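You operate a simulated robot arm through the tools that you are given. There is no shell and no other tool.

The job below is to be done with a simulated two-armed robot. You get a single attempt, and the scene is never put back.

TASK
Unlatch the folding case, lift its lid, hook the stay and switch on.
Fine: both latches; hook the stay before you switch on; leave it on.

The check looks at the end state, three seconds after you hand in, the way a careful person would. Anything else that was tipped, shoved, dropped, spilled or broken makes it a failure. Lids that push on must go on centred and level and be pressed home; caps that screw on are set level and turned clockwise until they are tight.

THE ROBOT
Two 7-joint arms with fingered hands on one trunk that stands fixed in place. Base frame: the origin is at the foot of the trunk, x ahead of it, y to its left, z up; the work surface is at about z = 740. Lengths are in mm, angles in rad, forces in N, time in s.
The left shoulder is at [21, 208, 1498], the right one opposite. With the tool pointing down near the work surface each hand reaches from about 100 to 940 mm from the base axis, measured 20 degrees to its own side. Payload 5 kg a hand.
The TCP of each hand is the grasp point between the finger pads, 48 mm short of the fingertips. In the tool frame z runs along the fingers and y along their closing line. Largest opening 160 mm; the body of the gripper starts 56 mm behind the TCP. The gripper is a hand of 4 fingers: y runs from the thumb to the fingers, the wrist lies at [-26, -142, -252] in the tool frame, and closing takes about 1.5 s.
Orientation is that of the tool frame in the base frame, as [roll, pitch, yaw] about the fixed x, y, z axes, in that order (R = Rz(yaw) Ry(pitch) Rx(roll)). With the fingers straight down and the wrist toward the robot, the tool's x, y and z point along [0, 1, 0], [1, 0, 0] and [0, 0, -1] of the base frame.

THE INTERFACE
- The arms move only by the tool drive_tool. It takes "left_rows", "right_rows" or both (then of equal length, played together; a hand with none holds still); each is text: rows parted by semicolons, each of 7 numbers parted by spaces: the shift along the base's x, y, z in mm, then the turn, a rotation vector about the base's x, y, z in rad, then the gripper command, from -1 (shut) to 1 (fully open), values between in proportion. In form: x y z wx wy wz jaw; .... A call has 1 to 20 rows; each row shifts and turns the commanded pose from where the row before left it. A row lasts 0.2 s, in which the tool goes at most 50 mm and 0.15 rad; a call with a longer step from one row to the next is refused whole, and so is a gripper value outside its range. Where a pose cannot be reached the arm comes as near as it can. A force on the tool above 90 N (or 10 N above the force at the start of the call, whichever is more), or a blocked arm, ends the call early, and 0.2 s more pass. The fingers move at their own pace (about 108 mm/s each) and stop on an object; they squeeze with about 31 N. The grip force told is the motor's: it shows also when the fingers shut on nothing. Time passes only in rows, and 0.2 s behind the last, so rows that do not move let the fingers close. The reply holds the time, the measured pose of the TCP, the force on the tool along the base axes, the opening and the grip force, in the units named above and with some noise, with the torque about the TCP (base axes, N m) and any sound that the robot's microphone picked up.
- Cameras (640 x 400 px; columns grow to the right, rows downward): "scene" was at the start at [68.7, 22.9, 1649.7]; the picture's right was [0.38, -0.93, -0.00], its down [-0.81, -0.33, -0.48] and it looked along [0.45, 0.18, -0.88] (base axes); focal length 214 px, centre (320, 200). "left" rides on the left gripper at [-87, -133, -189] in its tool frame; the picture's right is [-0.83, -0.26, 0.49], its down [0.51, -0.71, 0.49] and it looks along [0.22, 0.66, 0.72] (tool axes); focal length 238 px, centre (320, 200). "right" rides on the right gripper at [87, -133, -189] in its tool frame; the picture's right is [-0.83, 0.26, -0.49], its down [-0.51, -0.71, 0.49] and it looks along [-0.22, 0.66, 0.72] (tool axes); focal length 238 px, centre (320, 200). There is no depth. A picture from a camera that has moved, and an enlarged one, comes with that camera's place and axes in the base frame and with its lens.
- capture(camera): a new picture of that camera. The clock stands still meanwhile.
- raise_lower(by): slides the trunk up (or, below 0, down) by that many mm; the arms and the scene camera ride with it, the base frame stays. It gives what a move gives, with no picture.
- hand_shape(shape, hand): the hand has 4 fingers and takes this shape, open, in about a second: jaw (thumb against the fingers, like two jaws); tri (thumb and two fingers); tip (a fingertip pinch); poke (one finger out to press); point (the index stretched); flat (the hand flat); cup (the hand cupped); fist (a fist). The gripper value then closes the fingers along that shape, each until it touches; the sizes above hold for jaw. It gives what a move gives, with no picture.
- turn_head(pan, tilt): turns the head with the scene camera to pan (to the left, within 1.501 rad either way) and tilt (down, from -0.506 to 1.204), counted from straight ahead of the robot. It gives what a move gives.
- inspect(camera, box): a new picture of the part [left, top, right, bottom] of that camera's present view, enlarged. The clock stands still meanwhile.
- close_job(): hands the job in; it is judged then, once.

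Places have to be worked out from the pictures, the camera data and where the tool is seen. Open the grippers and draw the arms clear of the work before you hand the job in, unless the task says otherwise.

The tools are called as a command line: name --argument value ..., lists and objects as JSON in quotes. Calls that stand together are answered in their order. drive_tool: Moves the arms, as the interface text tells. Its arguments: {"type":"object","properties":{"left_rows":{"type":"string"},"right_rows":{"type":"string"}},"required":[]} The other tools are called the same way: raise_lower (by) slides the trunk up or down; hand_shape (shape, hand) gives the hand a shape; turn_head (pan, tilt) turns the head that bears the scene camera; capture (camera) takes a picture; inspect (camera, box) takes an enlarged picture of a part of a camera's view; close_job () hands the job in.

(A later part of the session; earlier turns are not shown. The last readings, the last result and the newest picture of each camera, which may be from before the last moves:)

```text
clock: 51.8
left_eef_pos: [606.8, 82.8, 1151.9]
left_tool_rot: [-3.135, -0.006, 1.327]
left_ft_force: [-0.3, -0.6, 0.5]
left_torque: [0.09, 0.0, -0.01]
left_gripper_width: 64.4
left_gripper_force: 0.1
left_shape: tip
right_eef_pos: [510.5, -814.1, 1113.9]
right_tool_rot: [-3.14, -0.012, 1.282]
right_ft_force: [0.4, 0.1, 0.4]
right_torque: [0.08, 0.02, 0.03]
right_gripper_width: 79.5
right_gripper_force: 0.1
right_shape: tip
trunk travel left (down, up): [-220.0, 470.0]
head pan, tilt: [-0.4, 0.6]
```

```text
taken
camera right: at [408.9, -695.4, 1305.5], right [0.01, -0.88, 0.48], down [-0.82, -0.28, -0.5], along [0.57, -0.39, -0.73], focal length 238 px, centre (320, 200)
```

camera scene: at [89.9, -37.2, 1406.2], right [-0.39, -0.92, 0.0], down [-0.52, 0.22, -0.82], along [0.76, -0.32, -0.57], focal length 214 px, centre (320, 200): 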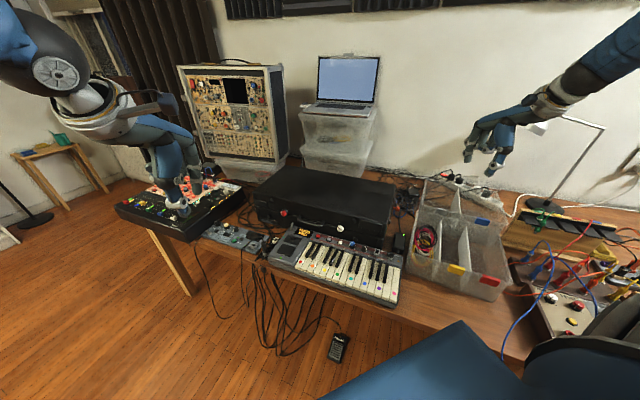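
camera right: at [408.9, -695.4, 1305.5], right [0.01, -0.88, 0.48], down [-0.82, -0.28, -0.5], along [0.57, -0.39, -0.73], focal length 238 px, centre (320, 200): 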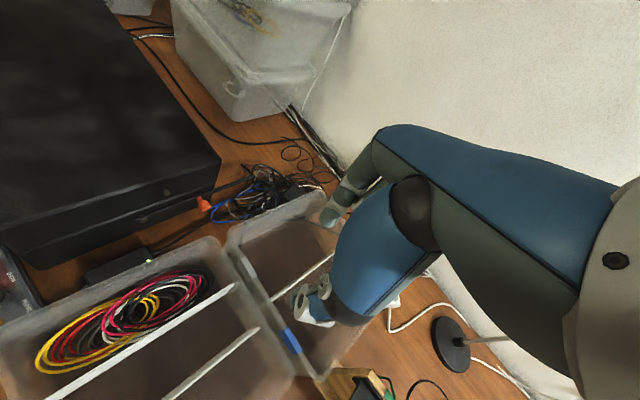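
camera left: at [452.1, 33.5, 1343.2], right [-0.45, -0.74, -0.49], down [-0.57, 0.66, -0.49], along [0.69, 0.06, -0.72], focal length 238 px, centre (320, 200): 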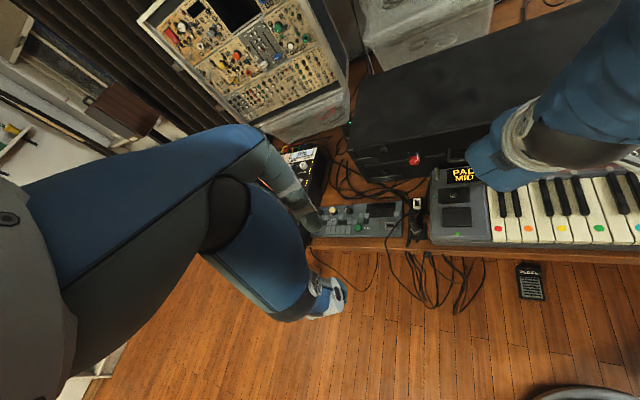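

I enlarge the stay end, and view it and the case's back edge from both cameras.

inspect --camera "right" --box '[215, 155, 275, 195]'

inspect --camera "scene" --box '[380, 170, 430, 220]'

inspect --camera "right" --box '[120, 140, 240, 240]'

```text
10.00 times, centred on (245, 175) of right
camera zoom: at [408.9, -695.4, 1305.5], right [0.01, -0.88, 0.48], down [-0.82, -0.28, -0.5], along [0.57, -0.39, -0.73], focal length 2384 px, centre (1070, 450)
```

zoom: 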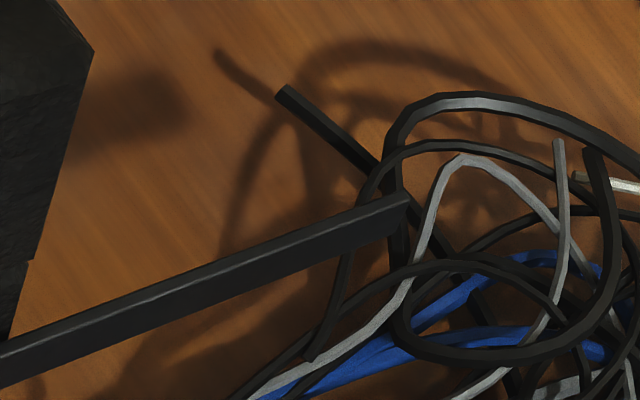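

```text
8.00 times, centred on (405, 195) of scene
camera zoom: at [89.9, -37.2, 1406.2], right [-0.39, -0.92, 0.0], down [-0.52, 0.22, -0.82], along [0.76, -0.32, -0.57], focal length 1716 px, centre (-360, 240)
```

zoom: 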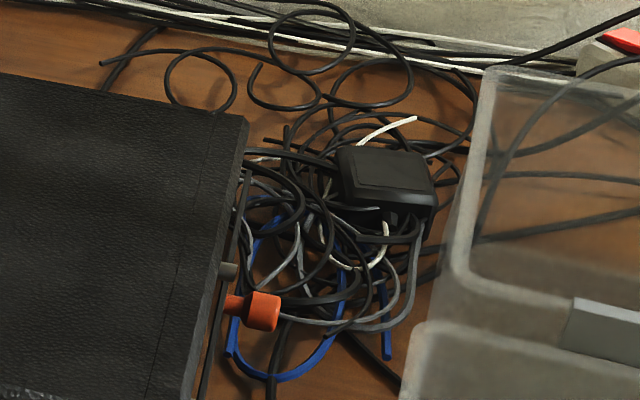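

```text
4.00 times, centred on (180, 190) of right
camera zoom: at [408.9, -695.4, 1305.5], right [0.01, -0.88, 0.48], down [-0.82, -0.28, -0.5], along [0.57, -0.39, -0.73], focal length 953 px, centre (880, 240)
```

zoom: 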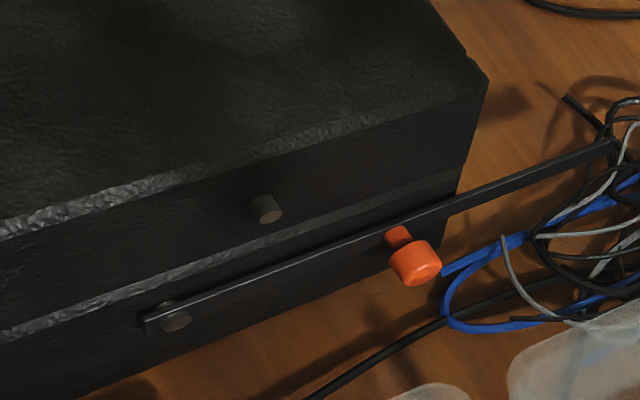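

I zoom tighter on the bar's tip to see whether its tooth points down.

inspect --camera "right" --box '[243, 170, 263, 187]'

inspect --camera "right" --box '[135, 195, 235, 245]'

```text
16.00 times, centred on (253, 178) of right
camera zoom: at [408.9, -695.4, 1305.5], right [0.01, -0.88, 0.48], down [-0.82, -0.28, -0.5], along [0.57, -0.39, -0.73], focal length 3814 px, centre (1392, 544)
```

zoom: 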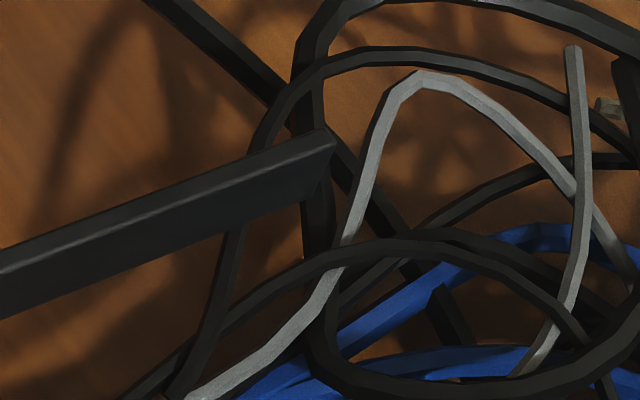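

```text
6.40 times, centred on (185, 220) of right
camera zoom: at [408.9, -695.4, 1305.5], right [0.01, -0.88, 0.48], down [-0.82, -0.28, -0.5], along [0.57, -0.39, -0.73], focal length 1525 px, centre (1184, 72)
```

zoom: 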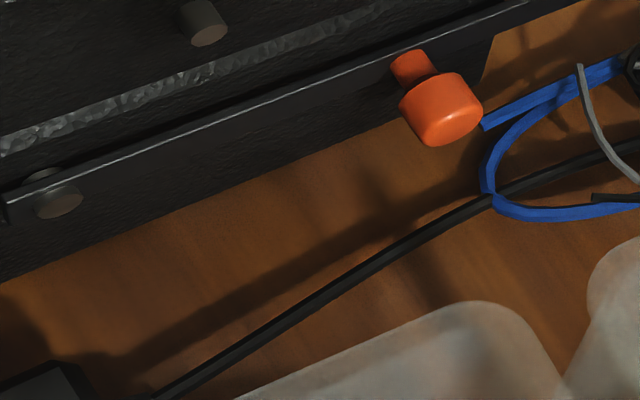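

The bar tip is plain; its details can wait. Next I'll lift the lid with the left hand by the handle (bar at about (716,-262,835), ~31 mm proud). I bring the left hand, tip shape, to a pre-grasp above and in front of the handle, fingers 60° down.

drive_tool --left_rows "7 -31 -18 0 0 -0.106 -0.55;7 -31 -18 0 0 -0.106 -0.55;7 -31 -18 0 0 -0.106 -0.55;7 -31 -18 0 0 -0.106 -0.55;7 -31 -18 0 0 -0.106 -0.55;7 -31 -18 -0.0732 -0.0753 0 -0.55;7 -31 -18 -0.0732 -0.0753 0 -0.55;7 -31 -18 -0.0732 -0.0753 0 -0.55;7 -31 -18 -0.0732 -0.0753 0 -0.55;7 -31 -18 -0.0732 -0.0753 0 -0.55"

capture --camera "left"

inspect --camera "scene" --box '[240, 130, 400, 260]'

capture --camera "right"

```text
clock: 54.0
left_eef_pos: [680.0, -223.5, 974.2]
left_tool_rot: [2.623, -0.006, 0.799]
left_ft_force: [2.1, 0.2, 1.5]
left_torque: [0.06, 0.19, -0.12]
left_gripper_width: 36.4
left_gripper_force: 0.1
left_shape: tip
right_eef_pos: [511.8, -812.8, 1116.0]
right_tool_rot: [3.14, -0.011, 1.282]
right_ft_force: [1.1, 0.2, -0.6]
right_torque: [0.03, 0.02, 0.0]
right_gripper_width: 79.4
right_gripper_force: 0.1
right_shape: tip
trunk travel left (down, up): [-220.0, 470.0]
head pan, tilt: [-0.4, 0.6]
```

```text
taken
camera left: at [468.3, -142.3, 1071.0], right [-0.57, -0.61, -0.56], down [0.09, 0.63, -0.78], along [0.82, -0.49, -0.3], focal length 238 px, centre (320, 200)
```

left: 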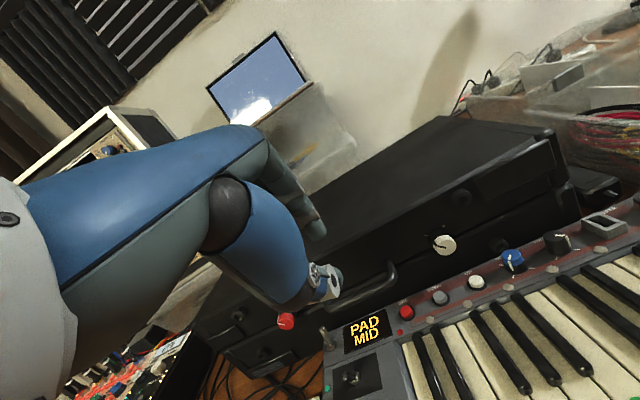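

```text
3.08 times, centred on (320, 195) of scene
camera zoom: at [90.4, -37.0, 1406.1], right [-0.39, -0.92, 0.0], down [-0.52, 0.22, -0.82], along [0.76, -0.32, -0.57], focal length 660 px, centre (320, 215)
```

zoom: 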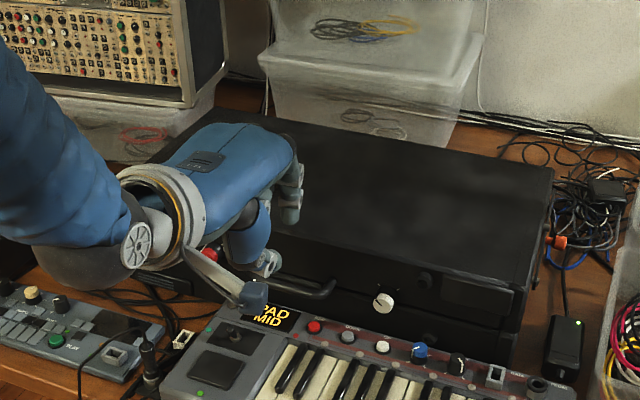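

```text
taken
camera right: at [409.4, -694.9, 1305.4], right [0.01, -0.88, 0.48], down [-0.82, -0.28, -0.5], along [0.57, -0.39, -0.73], focal length 238 px, centre (320, 200)
```

right: 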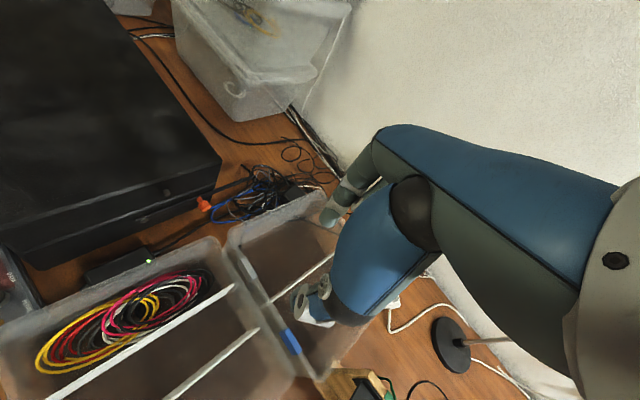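

I enlarge the left hand view to locate the handle relative to the fingers.

inspect --camera "left" --box '[270, 210, 430, 330]'

```text
3.33 times, centred on (350, 270) of left
camera zoom: at [468.3, -142.3, 1071.0], right [-0.57, -0.61, -0.56], down [0.09, 0.63, -0.78], along [0.82, -0.49, -0.3], focal length 794 px, centre (220, -33)
```

zoom: 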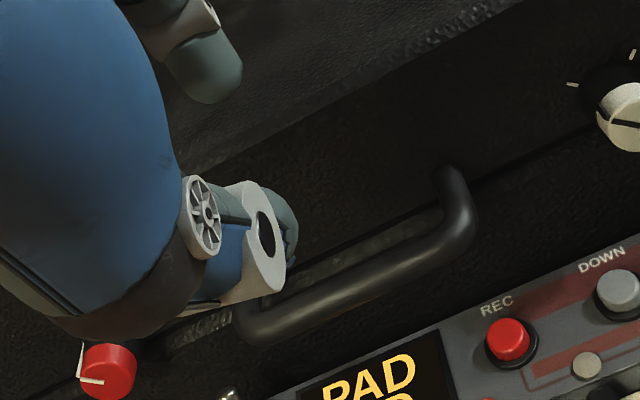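

The handle bar mid is about (719,-259,836). I shift outward then descend along the finger axis, stopping ~25 mm short to check the index finger lines up with the gap.

drive_tool --left_rows "-20 22 0 0 0 0 -0.6;9 -8.7 -21 0 0 0 -0.6;9 -8.7 -21 0 0 0 -0.6;9 -8.7 -21 0 0 0 -0.6;8 -7.5 -19 0 0 0 -0.6;0 0 0 0 0 0 -0.6"

inspect --camera "left" --box '[250, 190, 410, 310]'

inspect --camera "scene" --box '[270, 180, 350, 240]'

```text
clock: 55.4
left_eef_pos: [690.6, -236.3, 890.6]
left_tool_rot: [2.622, -0.006, 0.801]
left_ft_force: [-1.9, 2.7, 1.2]
left_torque: [0.0, -0.05, -0.03]
left_gripper_width: 32.3
left_gripper_force: 0.0
left_shape: tip
right_eef_pos: [511.3, -813.6, 1117.6]
right_tool_rot: [-3.14, -0.01, 1.284]
right_ft_force: [-0.9, -1.0, 0.4]
right_torque: [0.0, 0.01, -0.04]
right_gripper_width: 79.8
right_gripper_force: 0.0
right_shape: tip
trunk travel left (down, up): [-220.0, 470.0]
head pan, tilt: [-0.4, 0.6]
```

```text
3.33 times, centred on (330, 250) of left
camera zoom: at [479.3, -154.2, 986.6], right [-0.57, -0.61, -0.56], down [0.09, 0.63, -0.77], along [0.82, -0.49, -0.3], focal length 794 px, centre (287, 33)
```

zoom: 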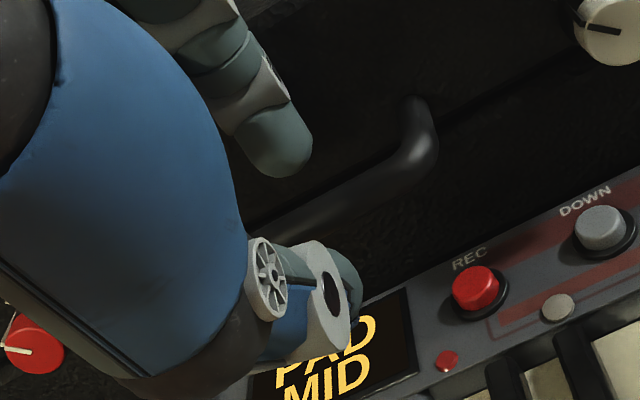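

```text
6.67 times, centred on (310, 210) of scene
camera zoom: at [89.3, -36.1, 1406.3], right [-0.39, -0.92, 0.0], down [-0.52, 0.22, -0.82], along [0.76, -0.32, -0.57], focal length 1430 px, centre (387, 133)
```

zoom: 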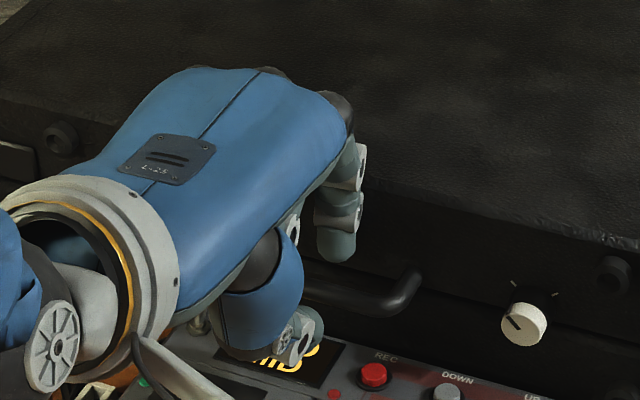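

The bar lies between index and thumb, ~17 mm beyond the tips. I advance 29 mm along the finger axis and close on it.

drive_tool --left_rows "3.5 -3.4 -8.4 0 0 0 -0.6;3.5 -3.4 -8.4 0 0 0 -0.6;3.5 -3.4 -8.4 0 0 0 -0.6;0 0 0 0 0 0 -0.6"

inspect --camera "left" --box '[250, 190, 410, 310]'

```text
clock: 56.4
left_eef_pos: [699.5, -242.6, 864.7]
left_tool_rot: [2.624, -0.006, 0.801]
left_ft_force: [-31.6, 37.9, 10.7]
left_torque: [-1.02, -1.15, 0.58]
left_gripper_width: 29.0
left_gripper_force: 0.0
left_shape: tip
right_eef_pos: [508.9, -811.0, 1120.5]
right_tool_rot: [3.139, -0.009, 1.28]
right_ft_force: [-0.5, 0.7, -0.2]
right_torque: [-0.01, -0.01, -0.03]
right_gripper_width: 79.5
right_gripper_force: 0.2
right_shape: tip
trunk travel left (down, up): [-220.0, 470.0]
head pan, tilt: [-0.4, 0.6]
```

```text
3.33 times, centred on (330, 250) of left
camera zoom: at [489.3, -160.7, 962.6], right [-0.57, -0.61, -0.56], down [0.09, 0.63, -0.77], along [0.82, -0.49, -0.3], focal length 794 px, centre (287, 33)
```

zoom: 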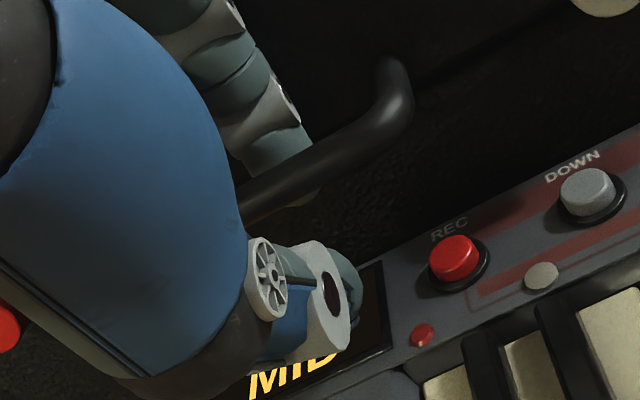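

The index is behind the bar, in the gap, pressing on the face. I ease out 4 mm and close the pinch on the bar.

drive_tool --left_rows "-2.8 2.8 0 0 0 0 -0.7;0 0 0 0 0 0 -1;0 0 0 0 0 0 -1;0 0 0 0 0 0 -1"

inspect --camera "left" --box '[250, 190, 410, 310]'

```text
clock: 57.4
left_eef_pos: [698.3, -242.5, 863.3]
left_tool_rot: [2.626, -0.005, 0.801]
left_ft_force: [-13.5, 21.8, -6.8]
left_torque: [-0.52, -0.58, 0.64]
left_gripper_width: 4.6
left_gripper_force: 31.2
left_shape: tip
right_eef_pos: [511.3, -811.9, 1117.6]
right_tool_rot: [3.14, -0.009, 1.283]
right_ft_force: [0.0, 0.5, 0.2]
right_torque: [0.01, 0.01, 0.0]
right_gripper_width: 79.7
right_gripper_force: 0.0
right_shape: tip
trunk travel left (down, up): [-220.0, 470.0]
head pan, tilt: [-0.4, 0.6]
```

```text
3.33 times, centred on (330, 250) of left
camera zoom: at [487.5, -159.9, 960.8], right [-0.57, -0.61, -0.55], down [0.09, 0.63, -0.77], along [0.82, -0.49, -0.3], focal length 794 px, centre (287, 33)
```

zoom: 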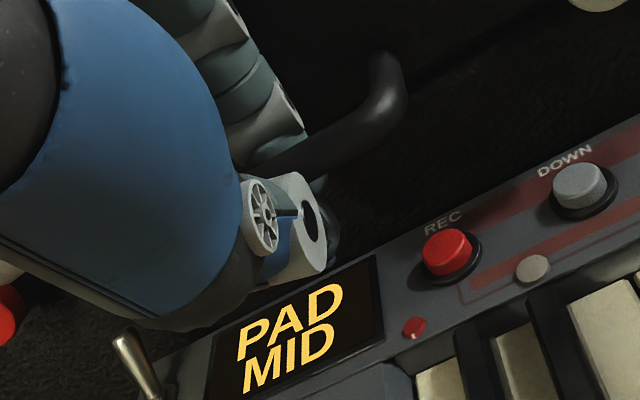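

The fingers hook round the bar. I lift gently along the hinge arc, first about 8°, watching the forces.

drive_tool --left_rows "0.5 -0.5 11 0 0 0 -1;0.5 -0.5 11 0 0 0 -1;1 -1 11 0 0 0 -1;1 -1 11 0 0 0 -1;0 0 0 0 0 0 -1"

inspect --camera "scene" --box '[220, 110, 420, 260]'

```text
clock: 58.6
left_eef_pos: [702.2, -247.2, 910.0]
left_tool_rot: [2.623, -0.005, 0.799]
left_ft_force: [-5.3, 13.6, -7.9]
left_torque: [0.31, 0.14, 0.12]
left_gripper_width: 4.5
left_gripper_force: 30.5
left_shape: tip
right_eef_pos: [511.3, -812.0, 1116.6]
right_tool_rot: [-3.141, -0.01, 1.282]
right_ft_force: [-0.9, 0.1, 0.6]
right_torque: [-0.01, -0.02, 0.02]
right_gripper_width: 79.4
right_gripper_force: 0.1
right_shape: tip
trunk travel left (down, up): [-220.0, 470.0]
head pan, tilt: [-0.4, 0.6]
```

```text
2.67 times, centred on (320, 185) of scene
camera zoom: at [89.9, -35.3, 1406.2], right [-0.39, -0.92, 0.0], down [-0.52, 0.22, -0.82], along [0.76, -0.32, -0.57], focal length 572 px, centre (320, 240)
```

zoom: 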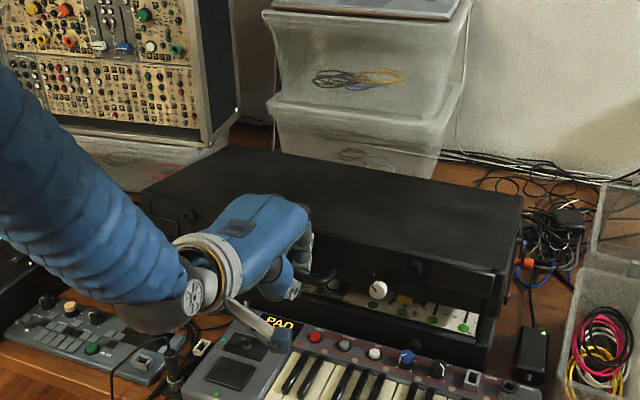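

The lid is opening and shows a lit panel inside. I continue along the arc to about 32°.

drive_tool --left_rows "3.2 -3.1 21.8 0 0 0 -1;4.2 -4.1 21.4 0 0 0 -1;5.3 -5.2 20.9 0 0 0 -1;6.3 -6.1 20.4 0 0 0 -1;7.3 -7.1 19.7 0 0 0 -1;8.3 -8.1 18.9 0 0 0 -1"

capture --camera "scene"

capture --camera "left"

```text
clock: 60.0
left_eef_pos: [739.1, -281.9, 1033.1]
left_tool_rot: [2.622, -0.005, 0.801]
left_ft_force: [-1.1, 3.4, -7.5]
left_torque: [0.12, 0.1, 0.07]
left_gripper_width: 4.4
left_gripper_force: 31.1
left_shape: tip
right_eef_pos: [509.9, -813.1, 1116.8]
right_tool_rot: [3.141, -0.011, 1.283]
right_ft_force: [-0.6, -0.3, 0.0]
right_torque: [0.05, -0.04, 0.0]
right_gripper_width: 79.3
right_gripper_force: 0.1
right_shape: tip
trunk travel left (down, up): [-220.0, 470.0]
head pan, tilt: [-0.4, 0.6]
```

```text
taken
camera scene: at [90.1, -36.6, 1406.2], right [-0.39, -0.92, 0.0], down [-0.52, 0.22, -0.82], along [0.76, -0.32, -0.57], focal length 214 px, centre (320, 200)
```

scene: 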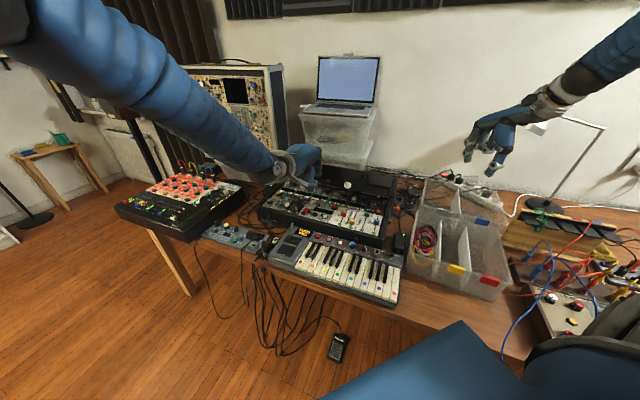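

```text
taken
camera left: at [526.9, -200.2, 1130.6], right [-0.57, -0.61, -0.55], down [0.09, 0.63, -0.78], along [0.82, -0.49, -0.3], focal length 238 px, centre (320, 200)
```

left: 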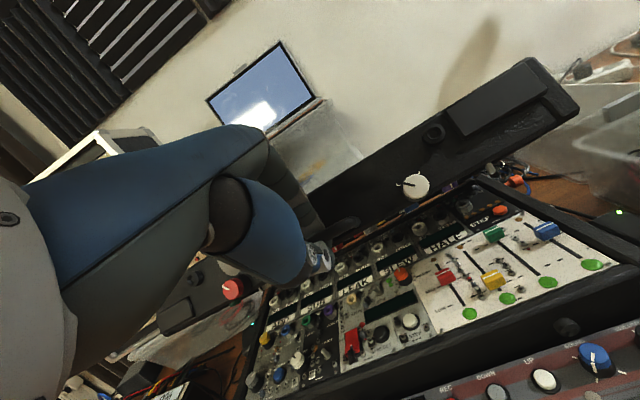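

The lid follows easily with ~8 N. I continue to 60°.

drive_tool --left_rows "9.2 -9.0 18.1 0 0 0 -1;10.1 -9.8 17.2 0 0 0 -1;11 -10.7 16.1 0 0 0 -1;11.7 -11.4 15.0 0 0 0 -1;12.4 -12.1 13.9 0 0 0 -1;13.1 -12.8 12.6 0 0 0 -1;13.7 -13.3 11.3 0 0 0 -1"

capture --camera "scene"

capture --camera "right"

```text
clock: 61.6
left_eef_pos: [819.1, -360.2, 1135.5]
left_tool_rot: [2.624, -0.006, 0.801]
left_ft_force: [-1.9, 0.0, -1.5]
left_torque: [0.09, 0.1, -0.02]
left_gripper_width: 4.4
left_gripper_force: 30.9
left_shape: tip
right_eef_pos: [511.4, -813.3, 1116.9]
right_tool_rot: [-3.141, -0.01, 1.282]
right_ft_force: [-1.3, 0.0, 0.1]
right_torque: [-0.01, 0.01, 0.01]
right_gripper_width: 79.5
right_gripper_force: 0.0
right_shape: tip
trunk travel left (down, up): [-220.0, 470.0]
head pan, tilt: [-0.4, 0.6]
```

```text
taken
camera scene: at [89.6, -36.9, 1406.3], right [-0.39, -0.92, 0.0], down [-0.52, 0.22, -0.82], along [0.76, -0.32, -0.57], focal length 214 px, centre (320, 200)
```

scene: 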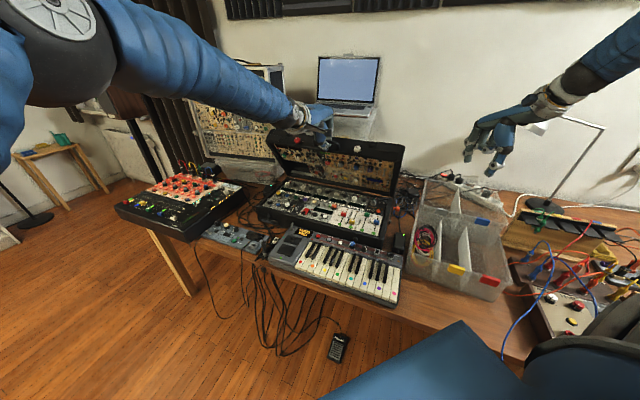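

```text
taken
camera right: at [408.4, -694.9, 1306.0], right [0.01, -0.88, 0.48], down [-0.82, -0.28, -0.5], along [0.57, -0.39, -0.73], focal length 238 px, centre (320, 200)
```

right: 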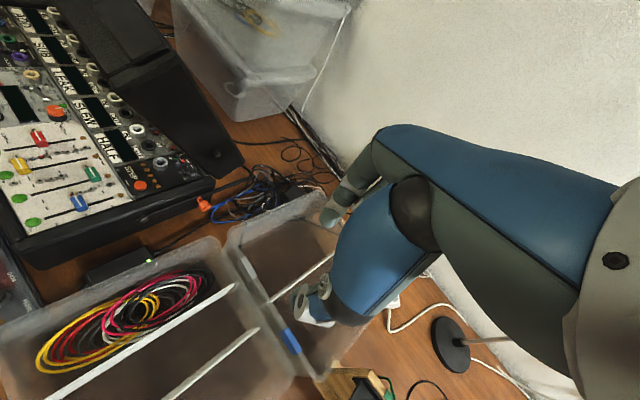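

Load is tiny at 60°. I go on to about 76° and look at the lid pin and stay.

drive_tool --left_rows "14.2 -13.8 9.9 0 0 0 -1;14.7 -14.3 8.5 0 0 0 -1;15.1 -14.7 7.1 0 0 0 -1;15.4 -15 5.6 0 0 0 -1"

capture --camera "scene"

inspect --camera "scene" --box '[320, 120, 440, 230]'

inspect --camera "right" --box '[80, 80, 290, 250]'

```text
clock: 62.6
left_eef_pos: [857.2, -401.9, 1160.6]
left_tool_rot: [2.623, -0.004, 0.799]
left_ft_force: [-8.2, 0.3, 4.6]
left_torque: [0.85, 0.97, 0.26]
left_gripper_width: 4.1
left_gripper_force: 31.1
left_shape: tip
left hand out of reach, approached as far as the arm can: row 4
right_eef_pos: [510.6, -812.6, 1118.4]
right_tool_rot: [3.138, -0.011, 1.285]
right_ft_force: [-0.4, 0.3, 0.4]
right_torque: [-0.01, 0.01, -0.01]
right_gripper_width: 79.6
right_gripper_force: 0.0
right_shape: tip
trunk travel left (down, up): [-220.0, 470.0]
head pan, tilt: [-0.4, 0.6]
```

```text
taken
camera scene: at [88.6, -35.9, 1406.4], right [-0.39, -0.92, 0.0], down [-0.52, 0.22, -0.83], along [0.76, -0.32, -0.56], focal length 214 px, centre (320, 200)
```

scene: 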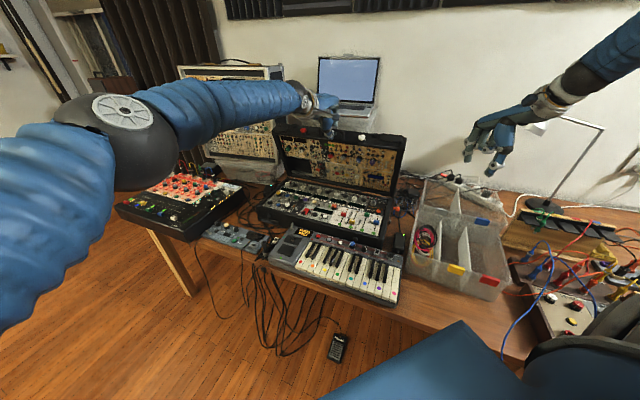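

```text
3.64 times, centred on (380, 175) of scene
camera zoom: at [88.6, -35.9, 1406.4], right [-0.39, -0.92, 0.0], down [-0.52, 0.22, -0.83], along [0.76, -0.32, -0.56], focal length 780 px, centre (102, 291)
```

zoom: 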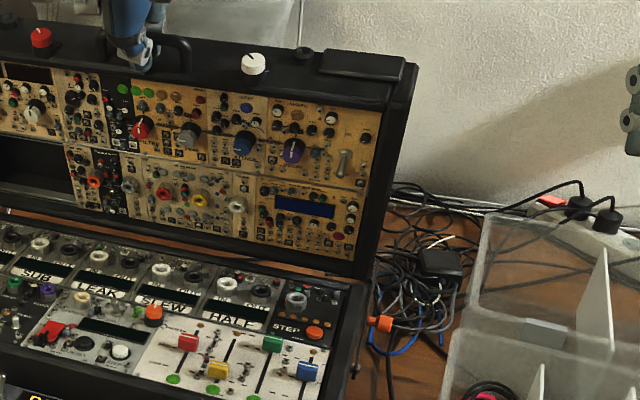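

```text
2.35 times, centred on (185, 165) of right
camera zoom: at [407.4, -694.0, 1306.9], right [0.01, -0.88, 0.48], down [-0.82, -0.28, -0.5], along [0.57, -0.39, -0.72], focal length 561 px, centre (638, 282)
```

zoom: 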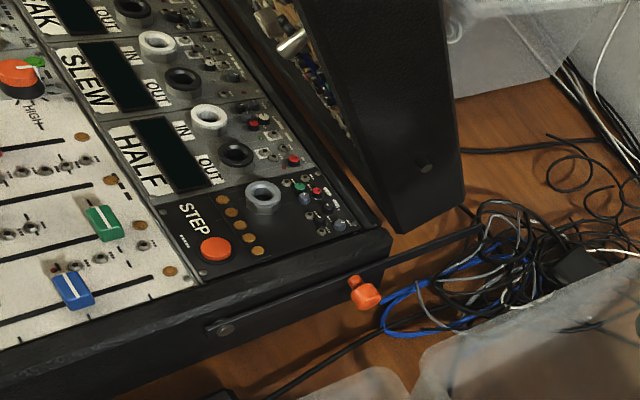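

The lid is at about 72° (left arm at its reach limit), force small. I look again at the bar tip and lid pin closely.

inspect --camera "right" --box '[215, 160, 275, 200]'

inspect --camera "scene" --box '[395, 165, 435, 225]'

inspect --camera "right" --box '[205, 110, 255, 165]'

```text
10.00 times, centred on (245, 180) of right
camera zoom: at [407.4, -694.0, 1306.9], right [0.01, -0.88, 0.48], down [-0.82, -0.28, -0.5], along [0.57, -0.39, -0.72], focal length 2384 px, centre (1070, 400)
```

zoom: 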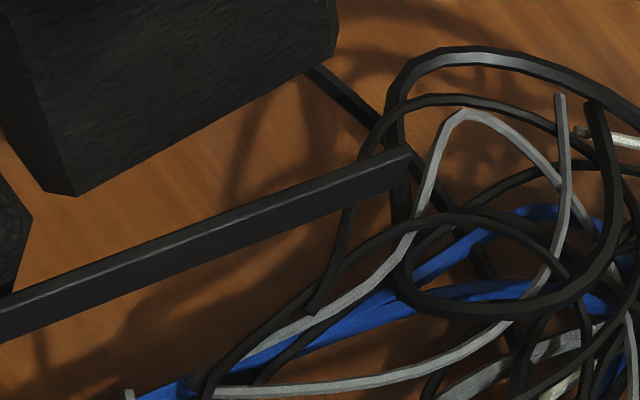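

```text
6.67 times, centred on (415, 195) of scene
camera zoom: at [88.6, -35.9, 1406.4], right [-0.39, -0.92, 0.0], down [-0.52, 0.22, -0.83], along [0.76, -0.32, -0.56], focal length 1430 px, centre (-313, 233)
```

zoom: 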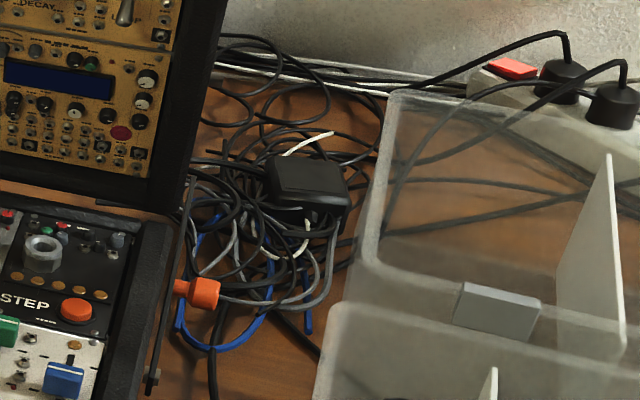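

```text
7.27 times, centred on (230, 138) of right
camera zoom: at [407.4, -694.0, 1306.9], right [0.01, -0.88, 0.48], down [-0.82, -0.28, -0.5], along [0.57, -0.39, -0.72], focal length 1734 px, centre (974, 654)
```

zoom: 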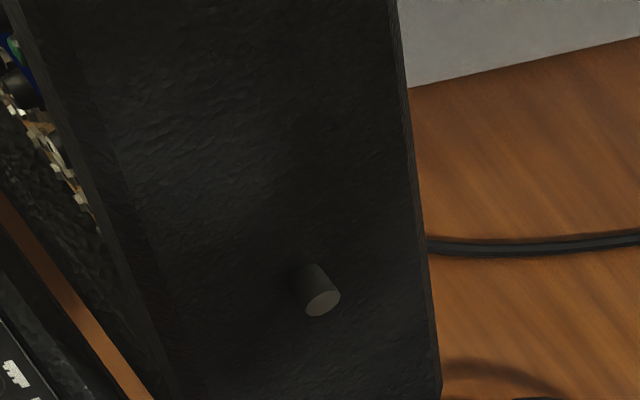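

The lid sits near balance at ~72° and the left hand holds it via the handle. I now bring the right hand to the orange grip on the stay (≈(689,-678,817)), fingers pointing down and in at 45° with the closing line along the bar.

drive_tool --right_rows "12 8 -16 0 0 -0.121 -0.4;12 8 -16 0 0 -0.121 -0.4;12 8 -16 0 0 -0.121 -0.4;12 8 -16 0 0 -0.121 -0.4;12 8 -16 0.0939 -0.0913 0 -0.4;12 8 -16 0.0939 -0.0913 0 -0.4;12 8 -16 0.0939 -0.0913 0 -0.4;12 8 -16 0.0939 -0.0913 0 -0.4;12 8 -16 0.0939 -0.0913 0 -0.4;12 8 -16 0.0939 -0.0913 0 -0.4"

capture --camera "right"

capture --camera "scene"

```text
clock: 64.8
left_eef_pos: [858.0, -402.2, 1162.7]
left_tool_rot: [2.623, -0.007, 0.802]
left_ft_force: [-7.0, -1.2, 5.2]
left_torque: [0.87, 0.98, 0.26]
left_gripper_width: 4.1
left_gripper_force: 31.1
left_shape: tip
right_eef_pos: [629.1, -738.4, 959.5]
right_tool_rot: [-3.136, -0.743, 0.8]
right_ft_force: [1.4, -0.7, 1.6]
right_torque: [0.05, 0.08, 0.07]
right_gripper_width: 48.8
right_gripper_force: 0.0
right_shape: tip
right hand out of reach, approached as far as the arm can: row 9
trunk travel left (down, up): [-220.0, 470.0]
head pan, tilt: [-0.4, 0.6]
```

```text
taken
camera right: at [490.9, -692.4, 1157.1], right [-0.47, -0.86, -0.21], down [-0.54, 0.47, -0.7], along [0.7, -0.22, -0.68], focal length 238 px, centre (320, 200)
```

right: 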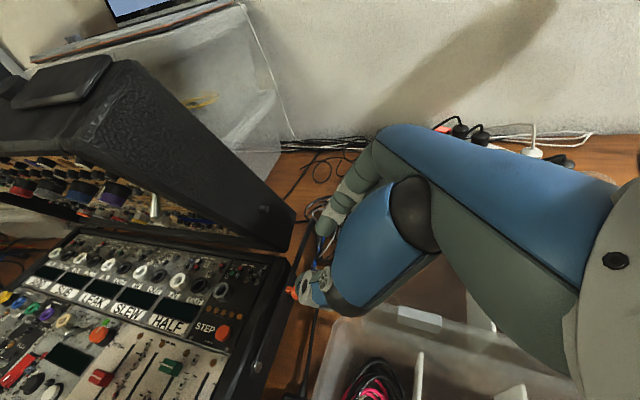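

```text
taken
camera scene: at [88.5, -37.8, 1406.3], right [-0.39, -0.92, 0.0], down [-0.52, 0.22, -0.83], along [0.76, -0.32, -0.57], focal length 214 px, centre (320, 200)
```

scene: 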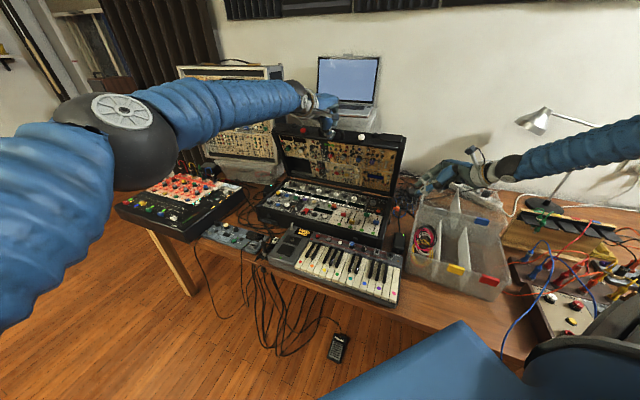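

I enlarge the right hand's view around the fingers and grip knob.

inspect --camera "right" --box '[240, 200, 400, 330]'

inspect --camera "scene" --box '[370, 130, 470, 230]'

```text
3.08 times, centred on (320, 265) of right
camera zoom: at [490.9, -692.4, 1157.1], right [-0.47, -0.86, -0.21], down [-0.54, 0.47, -0.7], along [0.7, -0.22, -0.68], focal length 733 px, centre (320, 0)
```

zoom: 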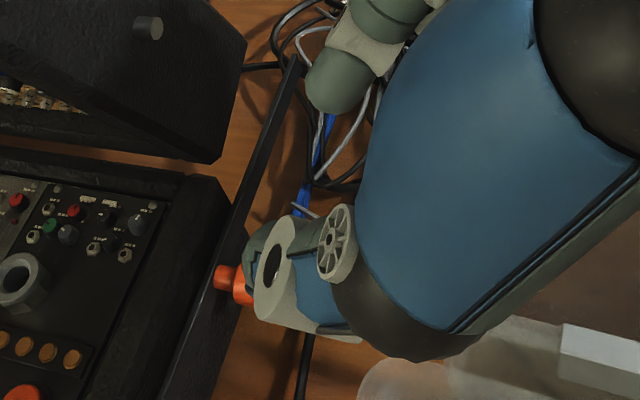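

```text
4.00 times, centred on (420, 180) of scene
camera zoom: at [88.5, -37.8, 1406.3], right [-0.39, -0.92, 0.0], down [-0.52, 0.22, -0.83], along [0.76, -0.32, -0.57], focal length 858 px, centre (-80, 280)
```

zoom: 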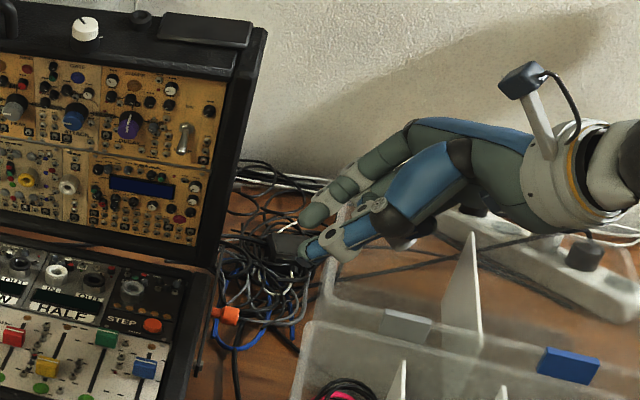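

The grip cap is at about (688,-676,817). I shift outward then descend along the finger axis, stopping ~40 mm short.

drive_tool --right_rows "-32 -31 0 0 0 0 -0.4;13.5 14 -21.2 0 0 0 -0.4;13.5 14 -21.2 0 0 0 -0.4;13.5 14 -21.2 0 0 0 -0.4;13.5 14 -21.2 0 0 0 -0.4;0 0 0 0 0 0 -0.4"

inspect --camera "right" --box '[240, 180, 400, 310]'

inspect --camera "scene" --box '[370, 130, 470, 230]'

```text
clock: 66.2
left_eef_pos: [855.2, -399.4, 1161.0]
left_tool_rot: [2.624, -0.004, 0.799]
left_ft_force: [-3.1, -6.8, -18.6]
left_torque: [0.64, 0.76, -0.14]
left_gripper_width: 3.8
left_gripper_force: 31.1
left_shape: tip
right_eef_pos: [660.7, -711.6, 897.0]
right_tool_rot: [3.108, -0.755, 0.832]
right_ft_force: [-4.0, -5.5, 86.0]
right_torque: [-5.85, 0.95, -0.17]
right_gripper_width: 48.3
right_gripper_force: 0.1
right_shape: tip
trunk travel left (down, up): [-220.0, 470.0]
head pan, tilt: [-0.4, 0.6]
```

```text
3.08 times, centred on (320, 245) of right
camera zoom: at [514.9, -664.2, 1090.5], right [-0.46, -0.86, -0.21], down [-0.52, 0.45, -0.72], along [0.72, -0.22, -0.66], focal length 733 px, centre (320, 62)
```

zoom: 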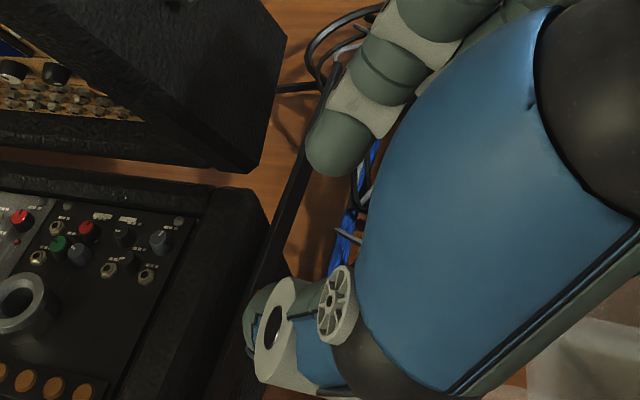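

```text
4.00 times, centred on (420, 180) of scene
camera zoom: at [86.4, -30.4, 1407.5], right [-0.39, -0.92, 0.0], down [-0.52, 0.22, -0.83], along [0.76, -0.32, -0.56], focal length 858 px, centre (-80, 280)
```

zoom: 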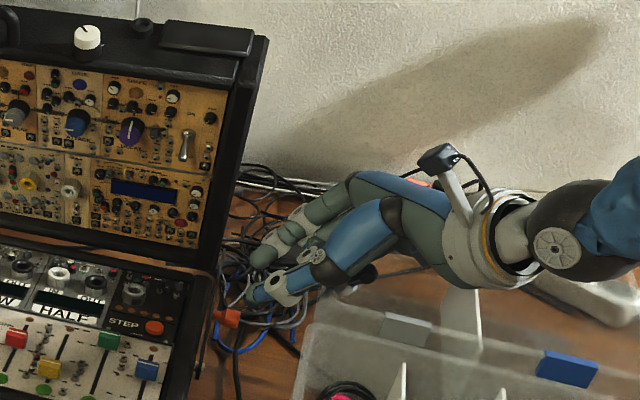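

The right hand pressed on something (86 N up), probably the clear tray's rim beneath the palm. I back straight up at once.

drive_tool --right_rows "0 0 20 0 0 0 -0.4;0 0 25 0 0 0 -0.4;0 0 25 0 0 0 -0.4"

capture --camera "scene"

inspect --camera "scene" --box '[370, 130, 530, 310]'

capture --camera "right"

```text
clock: 67.0
left_eef_pos: [859.7, -402.2, 1162.7]
left_tool_rot: [2.622, -0.005, 0.801]
left_ft_force: [-9.3, 1.0, 4.5]
left_torque: [0.85, 1.04, -0.02]
left_gripper_width: 3.7
left_gripper_force: 31.6
left_shape: tip
right_eef_pos: [646.6, -711.2, 943.9]
right_tool_rot: [-3.128, -0.739, 0.791]
right_ft_force: [-0.6, 0.0, -0.6]
right_torque: [0.06, -0.11, -0.04]
right_gripper_width: 48.3
right_gripper_force: 0.0
right_shape: tip
trunk travel left (down, up): [-220.0, 470.0]
head pan, tilt: [-0.4, 0.6]
```

```text
taken
camera scene: at [88.0, -36.2, 1406.3], right [-0.39, -0.92, 0.0], down [-0.52, 0.22, -0.83], along [0.76, -0.32, -0.56], focal length 214 px, centre (320, 200)
```

scene: 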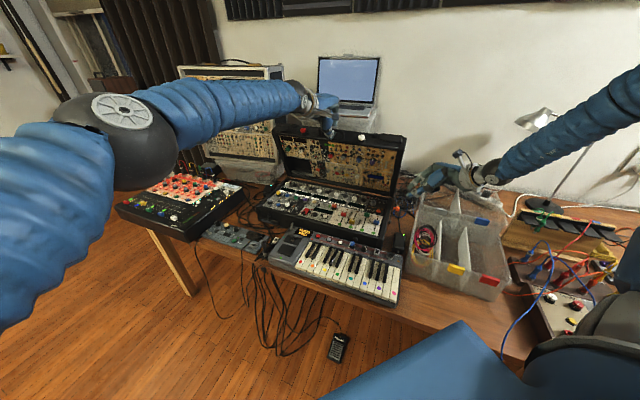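

```text
2.22 times, centred on (450, 220) of scene
camera zoom: at [88.0, -36.2, 1406.3], right [-0.39, -0.92, 0.0], down [-0.52, 0.22, -0.83], along [0.76, -0.32, -0.56], focal length 477 px, centre (31, 156)
```

zoom: 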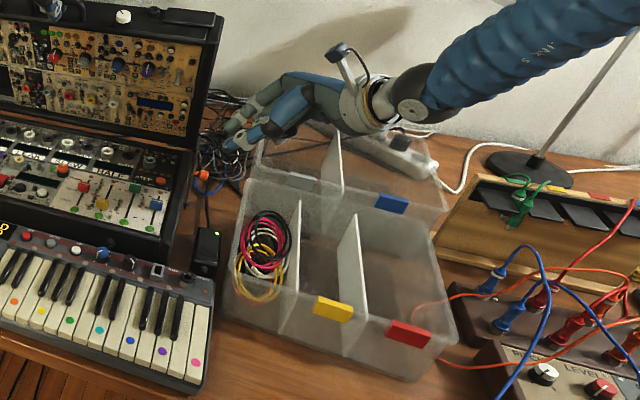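

```text
taken
camera right: at [508.6, -667.0, 1143.2], right [-0.47, -0.86, -0.2], down [-0.55, 0.47, -0.7], along [0.69, -0.22, -0.69], focal length 238 px, centre (320, 200)
```

right: 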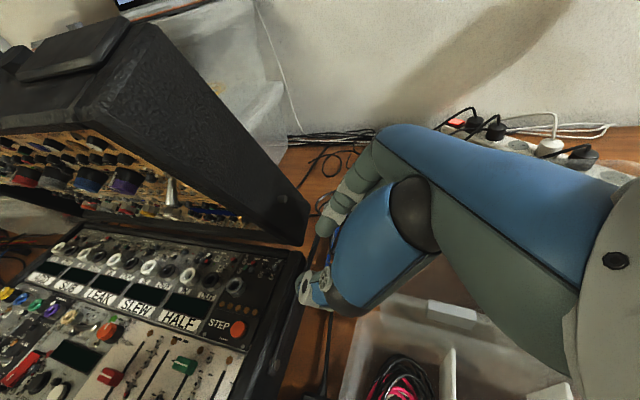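

The tray hasn't shifted in the picture. I check from the left hand's camera what lies beneath the right hand.

capture --camera "left"

inspect --camera "scene" --box '[395, 140, 485, 220]'

inspect --camera "right" --box '[230, 180, 530, 400]'

```text
taken
camera left: at [647.1, -319.2, 1260.0], right [-0.57, -0.61, -0.56], down [0.09, 0.63, -0.78], along [0.82, -0.49, -0.3], focal length 238 px, centre (320, 200)
```

left: 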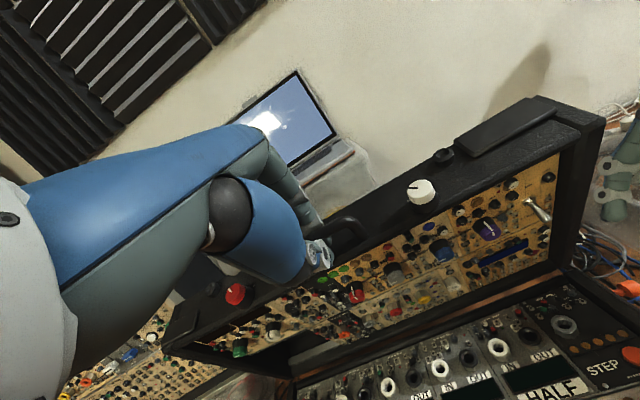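

```text
5.00 times, centred on (440, 180) of scene
camera zoom: at [88.0, -36.2, 1406.3], right [-0.39, -0.92, 0.0], down [-0.52, 0.22, -0.83], along [0.76, -0.32, -0.56], focal length 1072 px, centre (-280, 300)
```

zoom: 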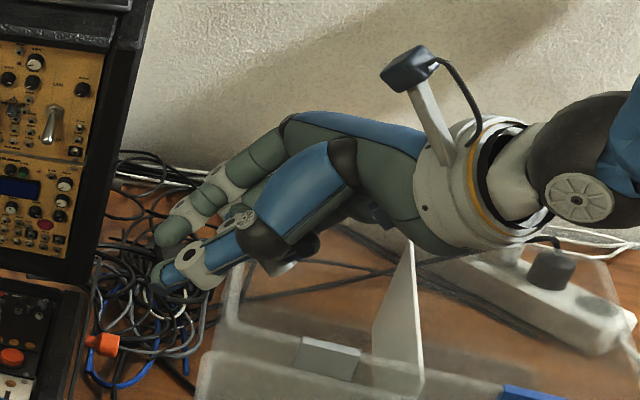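

```text
1.82 times, centred on (380, 290) of right
camera zoom: at [508.6, -667.0, 1143.2], right [-0.47, -0.86, -0.2], down [-0.55, 0.47, -0.7], along [0.69, -0.22, -0.69], focal length 433 px, centre (211, 36)
```

zoom: 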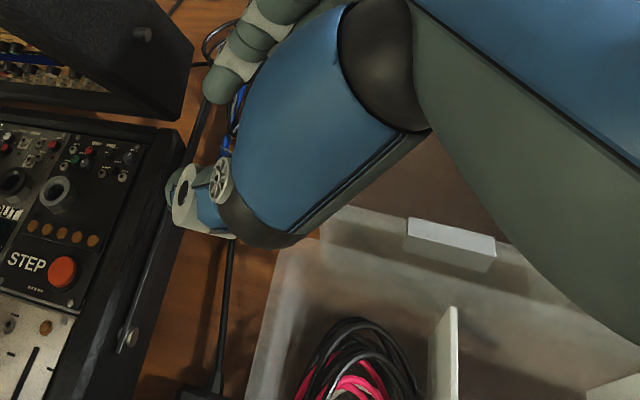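

The non-pinching fingers hang on the tray side in that pose. I'll instead come from the front along the case's right side: first rise and level the hand, then tilt it so the fingers point back-and-down toward the grip.

drive_tool --right_rows "-4 4 14 -0.0889 0.0864 0 -0.4;-4 12 12 -0.0889 0.0864 0 -0.4;-4 12 12 -0.0889 0.0864 0 -0.4;-4 14 10 -0.0889 0.0864 0 -0.4;-4 15 10 -0.0889 0.0864 0 -0.4;-4 15 8 -0.0889 0.0864 0 -0.4;3.5 1 -15 -0.0815 -0.0839 0 -0.4;3.5 1 -15 -0.0815 -0.0839 0 -0.4;3.5 1 -15 -0.0815 -0.0839 0 -0.4;3.5 1 -15 -0.0815 -0.0839 0 -0.4;3.5 1 -15 -0.0815 -0.0839 0 -0.4;3.5 1 -15 -0.0815 -0.0839 0 -0.4"

capture --camera "right"

capture --camera "scene"

```text
clock: 69.6
left_eef_pos: [858.8, -401.7, 1162.2]
left_tool_rot: [2.623, -0.007, 0.8]
left_ft_force: [-9.3, 1.3, 9.6]
left_torque: [0.79, 0.91, -0.03]
left_gripper_width: 4.0
left_gripper_force: 30.9
left_shape: tip
right_eef_pos: [644.0, -636.5, 924.3]
right_tool_rot: [2.44, -0.001, 0.796]
right_ft_force: [-0.1, 0.3, 1.6]
right_torque: [0.06, 0.11, -0.02]
right_gripper_width: 48.3
right_gripper_force: 0.2
right_shape: tip
right hand out of reach, approached as far as the arm can: row 7
trunk travel left (down, up): [-220.0, 470.0]
head pan, tilt: [-0.4, 0.6]
```

```text
taken
camera right: at [544.0, -420.3, 982.7], right [-0.67, -0.52, 0.54], down [-0.52, -0.2, -0.83], along [0.54, -0.83, -0.13], focal length 238 px, centre (320, 200)
```

right: 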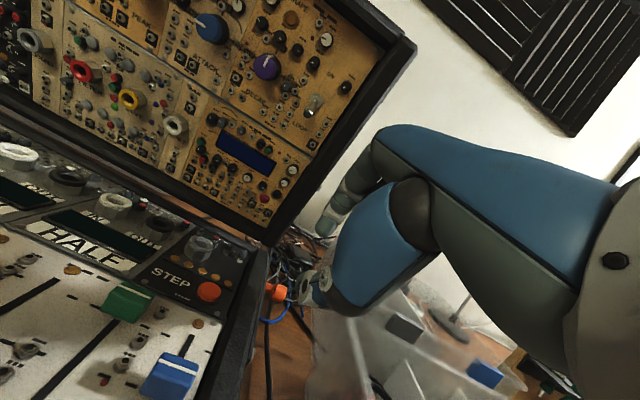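

```text
taken
camera scene: at [88.2, -35.9, 1406.4], right [-0.39, -0.92, 0.0], down [-0.52, 0.22, -0.83], along [0.76, -0.32, -0.56], focal length 214 px, centre (320, 200)
```

scene: 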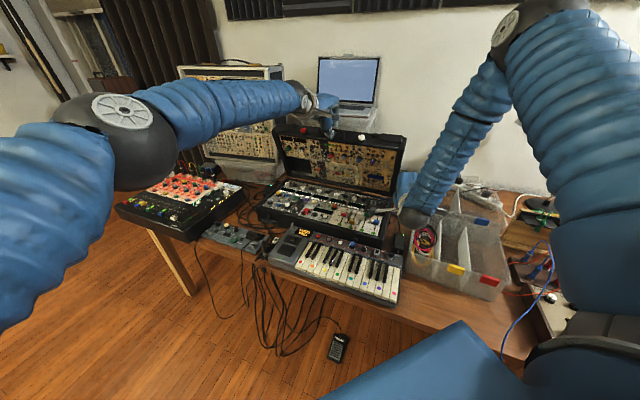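

The right hand is at the new pre-grasp. I zoom to align with the orange knob.

inspect --camera "right" --box '[240, 220, 400, 350]'

```text
3.08 times, centred on (320, 285) of right
camera zoom: at [544.0, -420.3, 982.7], right [-0.67, -0.52, 0.54], down [-0.52, -0.2, -0.83], along [0.54, -0.83, -0.13], focal length 733 px, centre (320, -62)
```

zoom: 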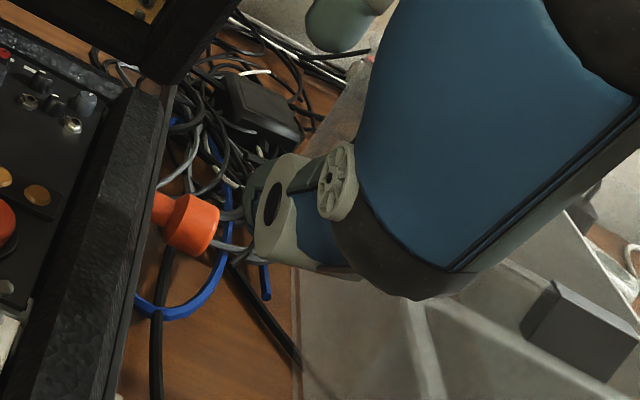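

K refines to ≈(685.5,-674.5,814.5). I shift out along the normal, then go in along the finger axis, stopping ~25 mm short.

drive_tool --right_rows "-25 26 0 0 0 0 -0.4;9.2 -8.9 -15.3 0 0 0 -0.4;9.2 -8.9 -15.3 0 0 0 -0.4;9.2 -8.9 -15.3 0 0 0 -0.4;9.2 -8.9 -15.3 0 0 0 -0.4;0 0 0 0 0 0 -0.4"

inspect --camera "right" --box '[240, 180, 400, 310]'

```text
clock: 71.0
left_eef_pos: [857.3, -400.7, 1162.2]
left_tool_rot: [2.623, -0.007, 0.802]
left_ft_force: [-9.6, 1.7, 10.5]
left_torque: [0.74, 0.93, -0.03]
left_gripper_width: 4.0
left_gripper_force: 30.7
left_shape: tip
right_eef_pos: [652.8, -646.0, 862.3]
right_tool_rot: [2.444, 0.001, 0.798]
right_ft_force: [-0.4, 0.9, 0.2]
right_torque: [0.02, 0.02, -0.01]
right_gripper_width: 48.2
right_gripper_force: 0.0
right_shape: tip
trunk travel left (down, up): [-220.0, 470.0]
head pan, tilt: [-0.4, 0.6]
```

```text
3.08 times, centred on (320, 245) of right
camera zoom: at [555.0, -428.0, 921.2], right [-0.66, -0.52, 0.54], down [-0.52, -0.2, -0.83], along [0.54, -0.83, -0.13], focal length 733 px, centre (320, 62)
```

zoom: 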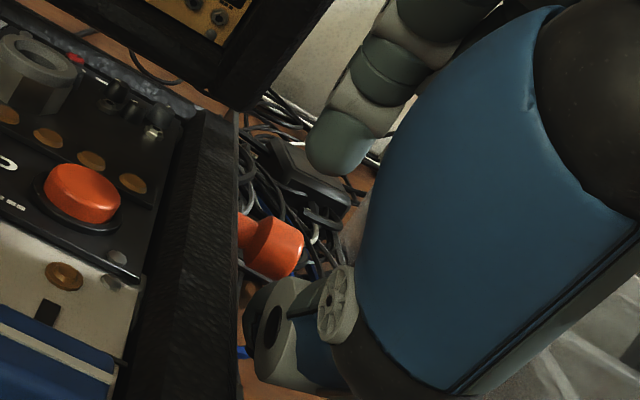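

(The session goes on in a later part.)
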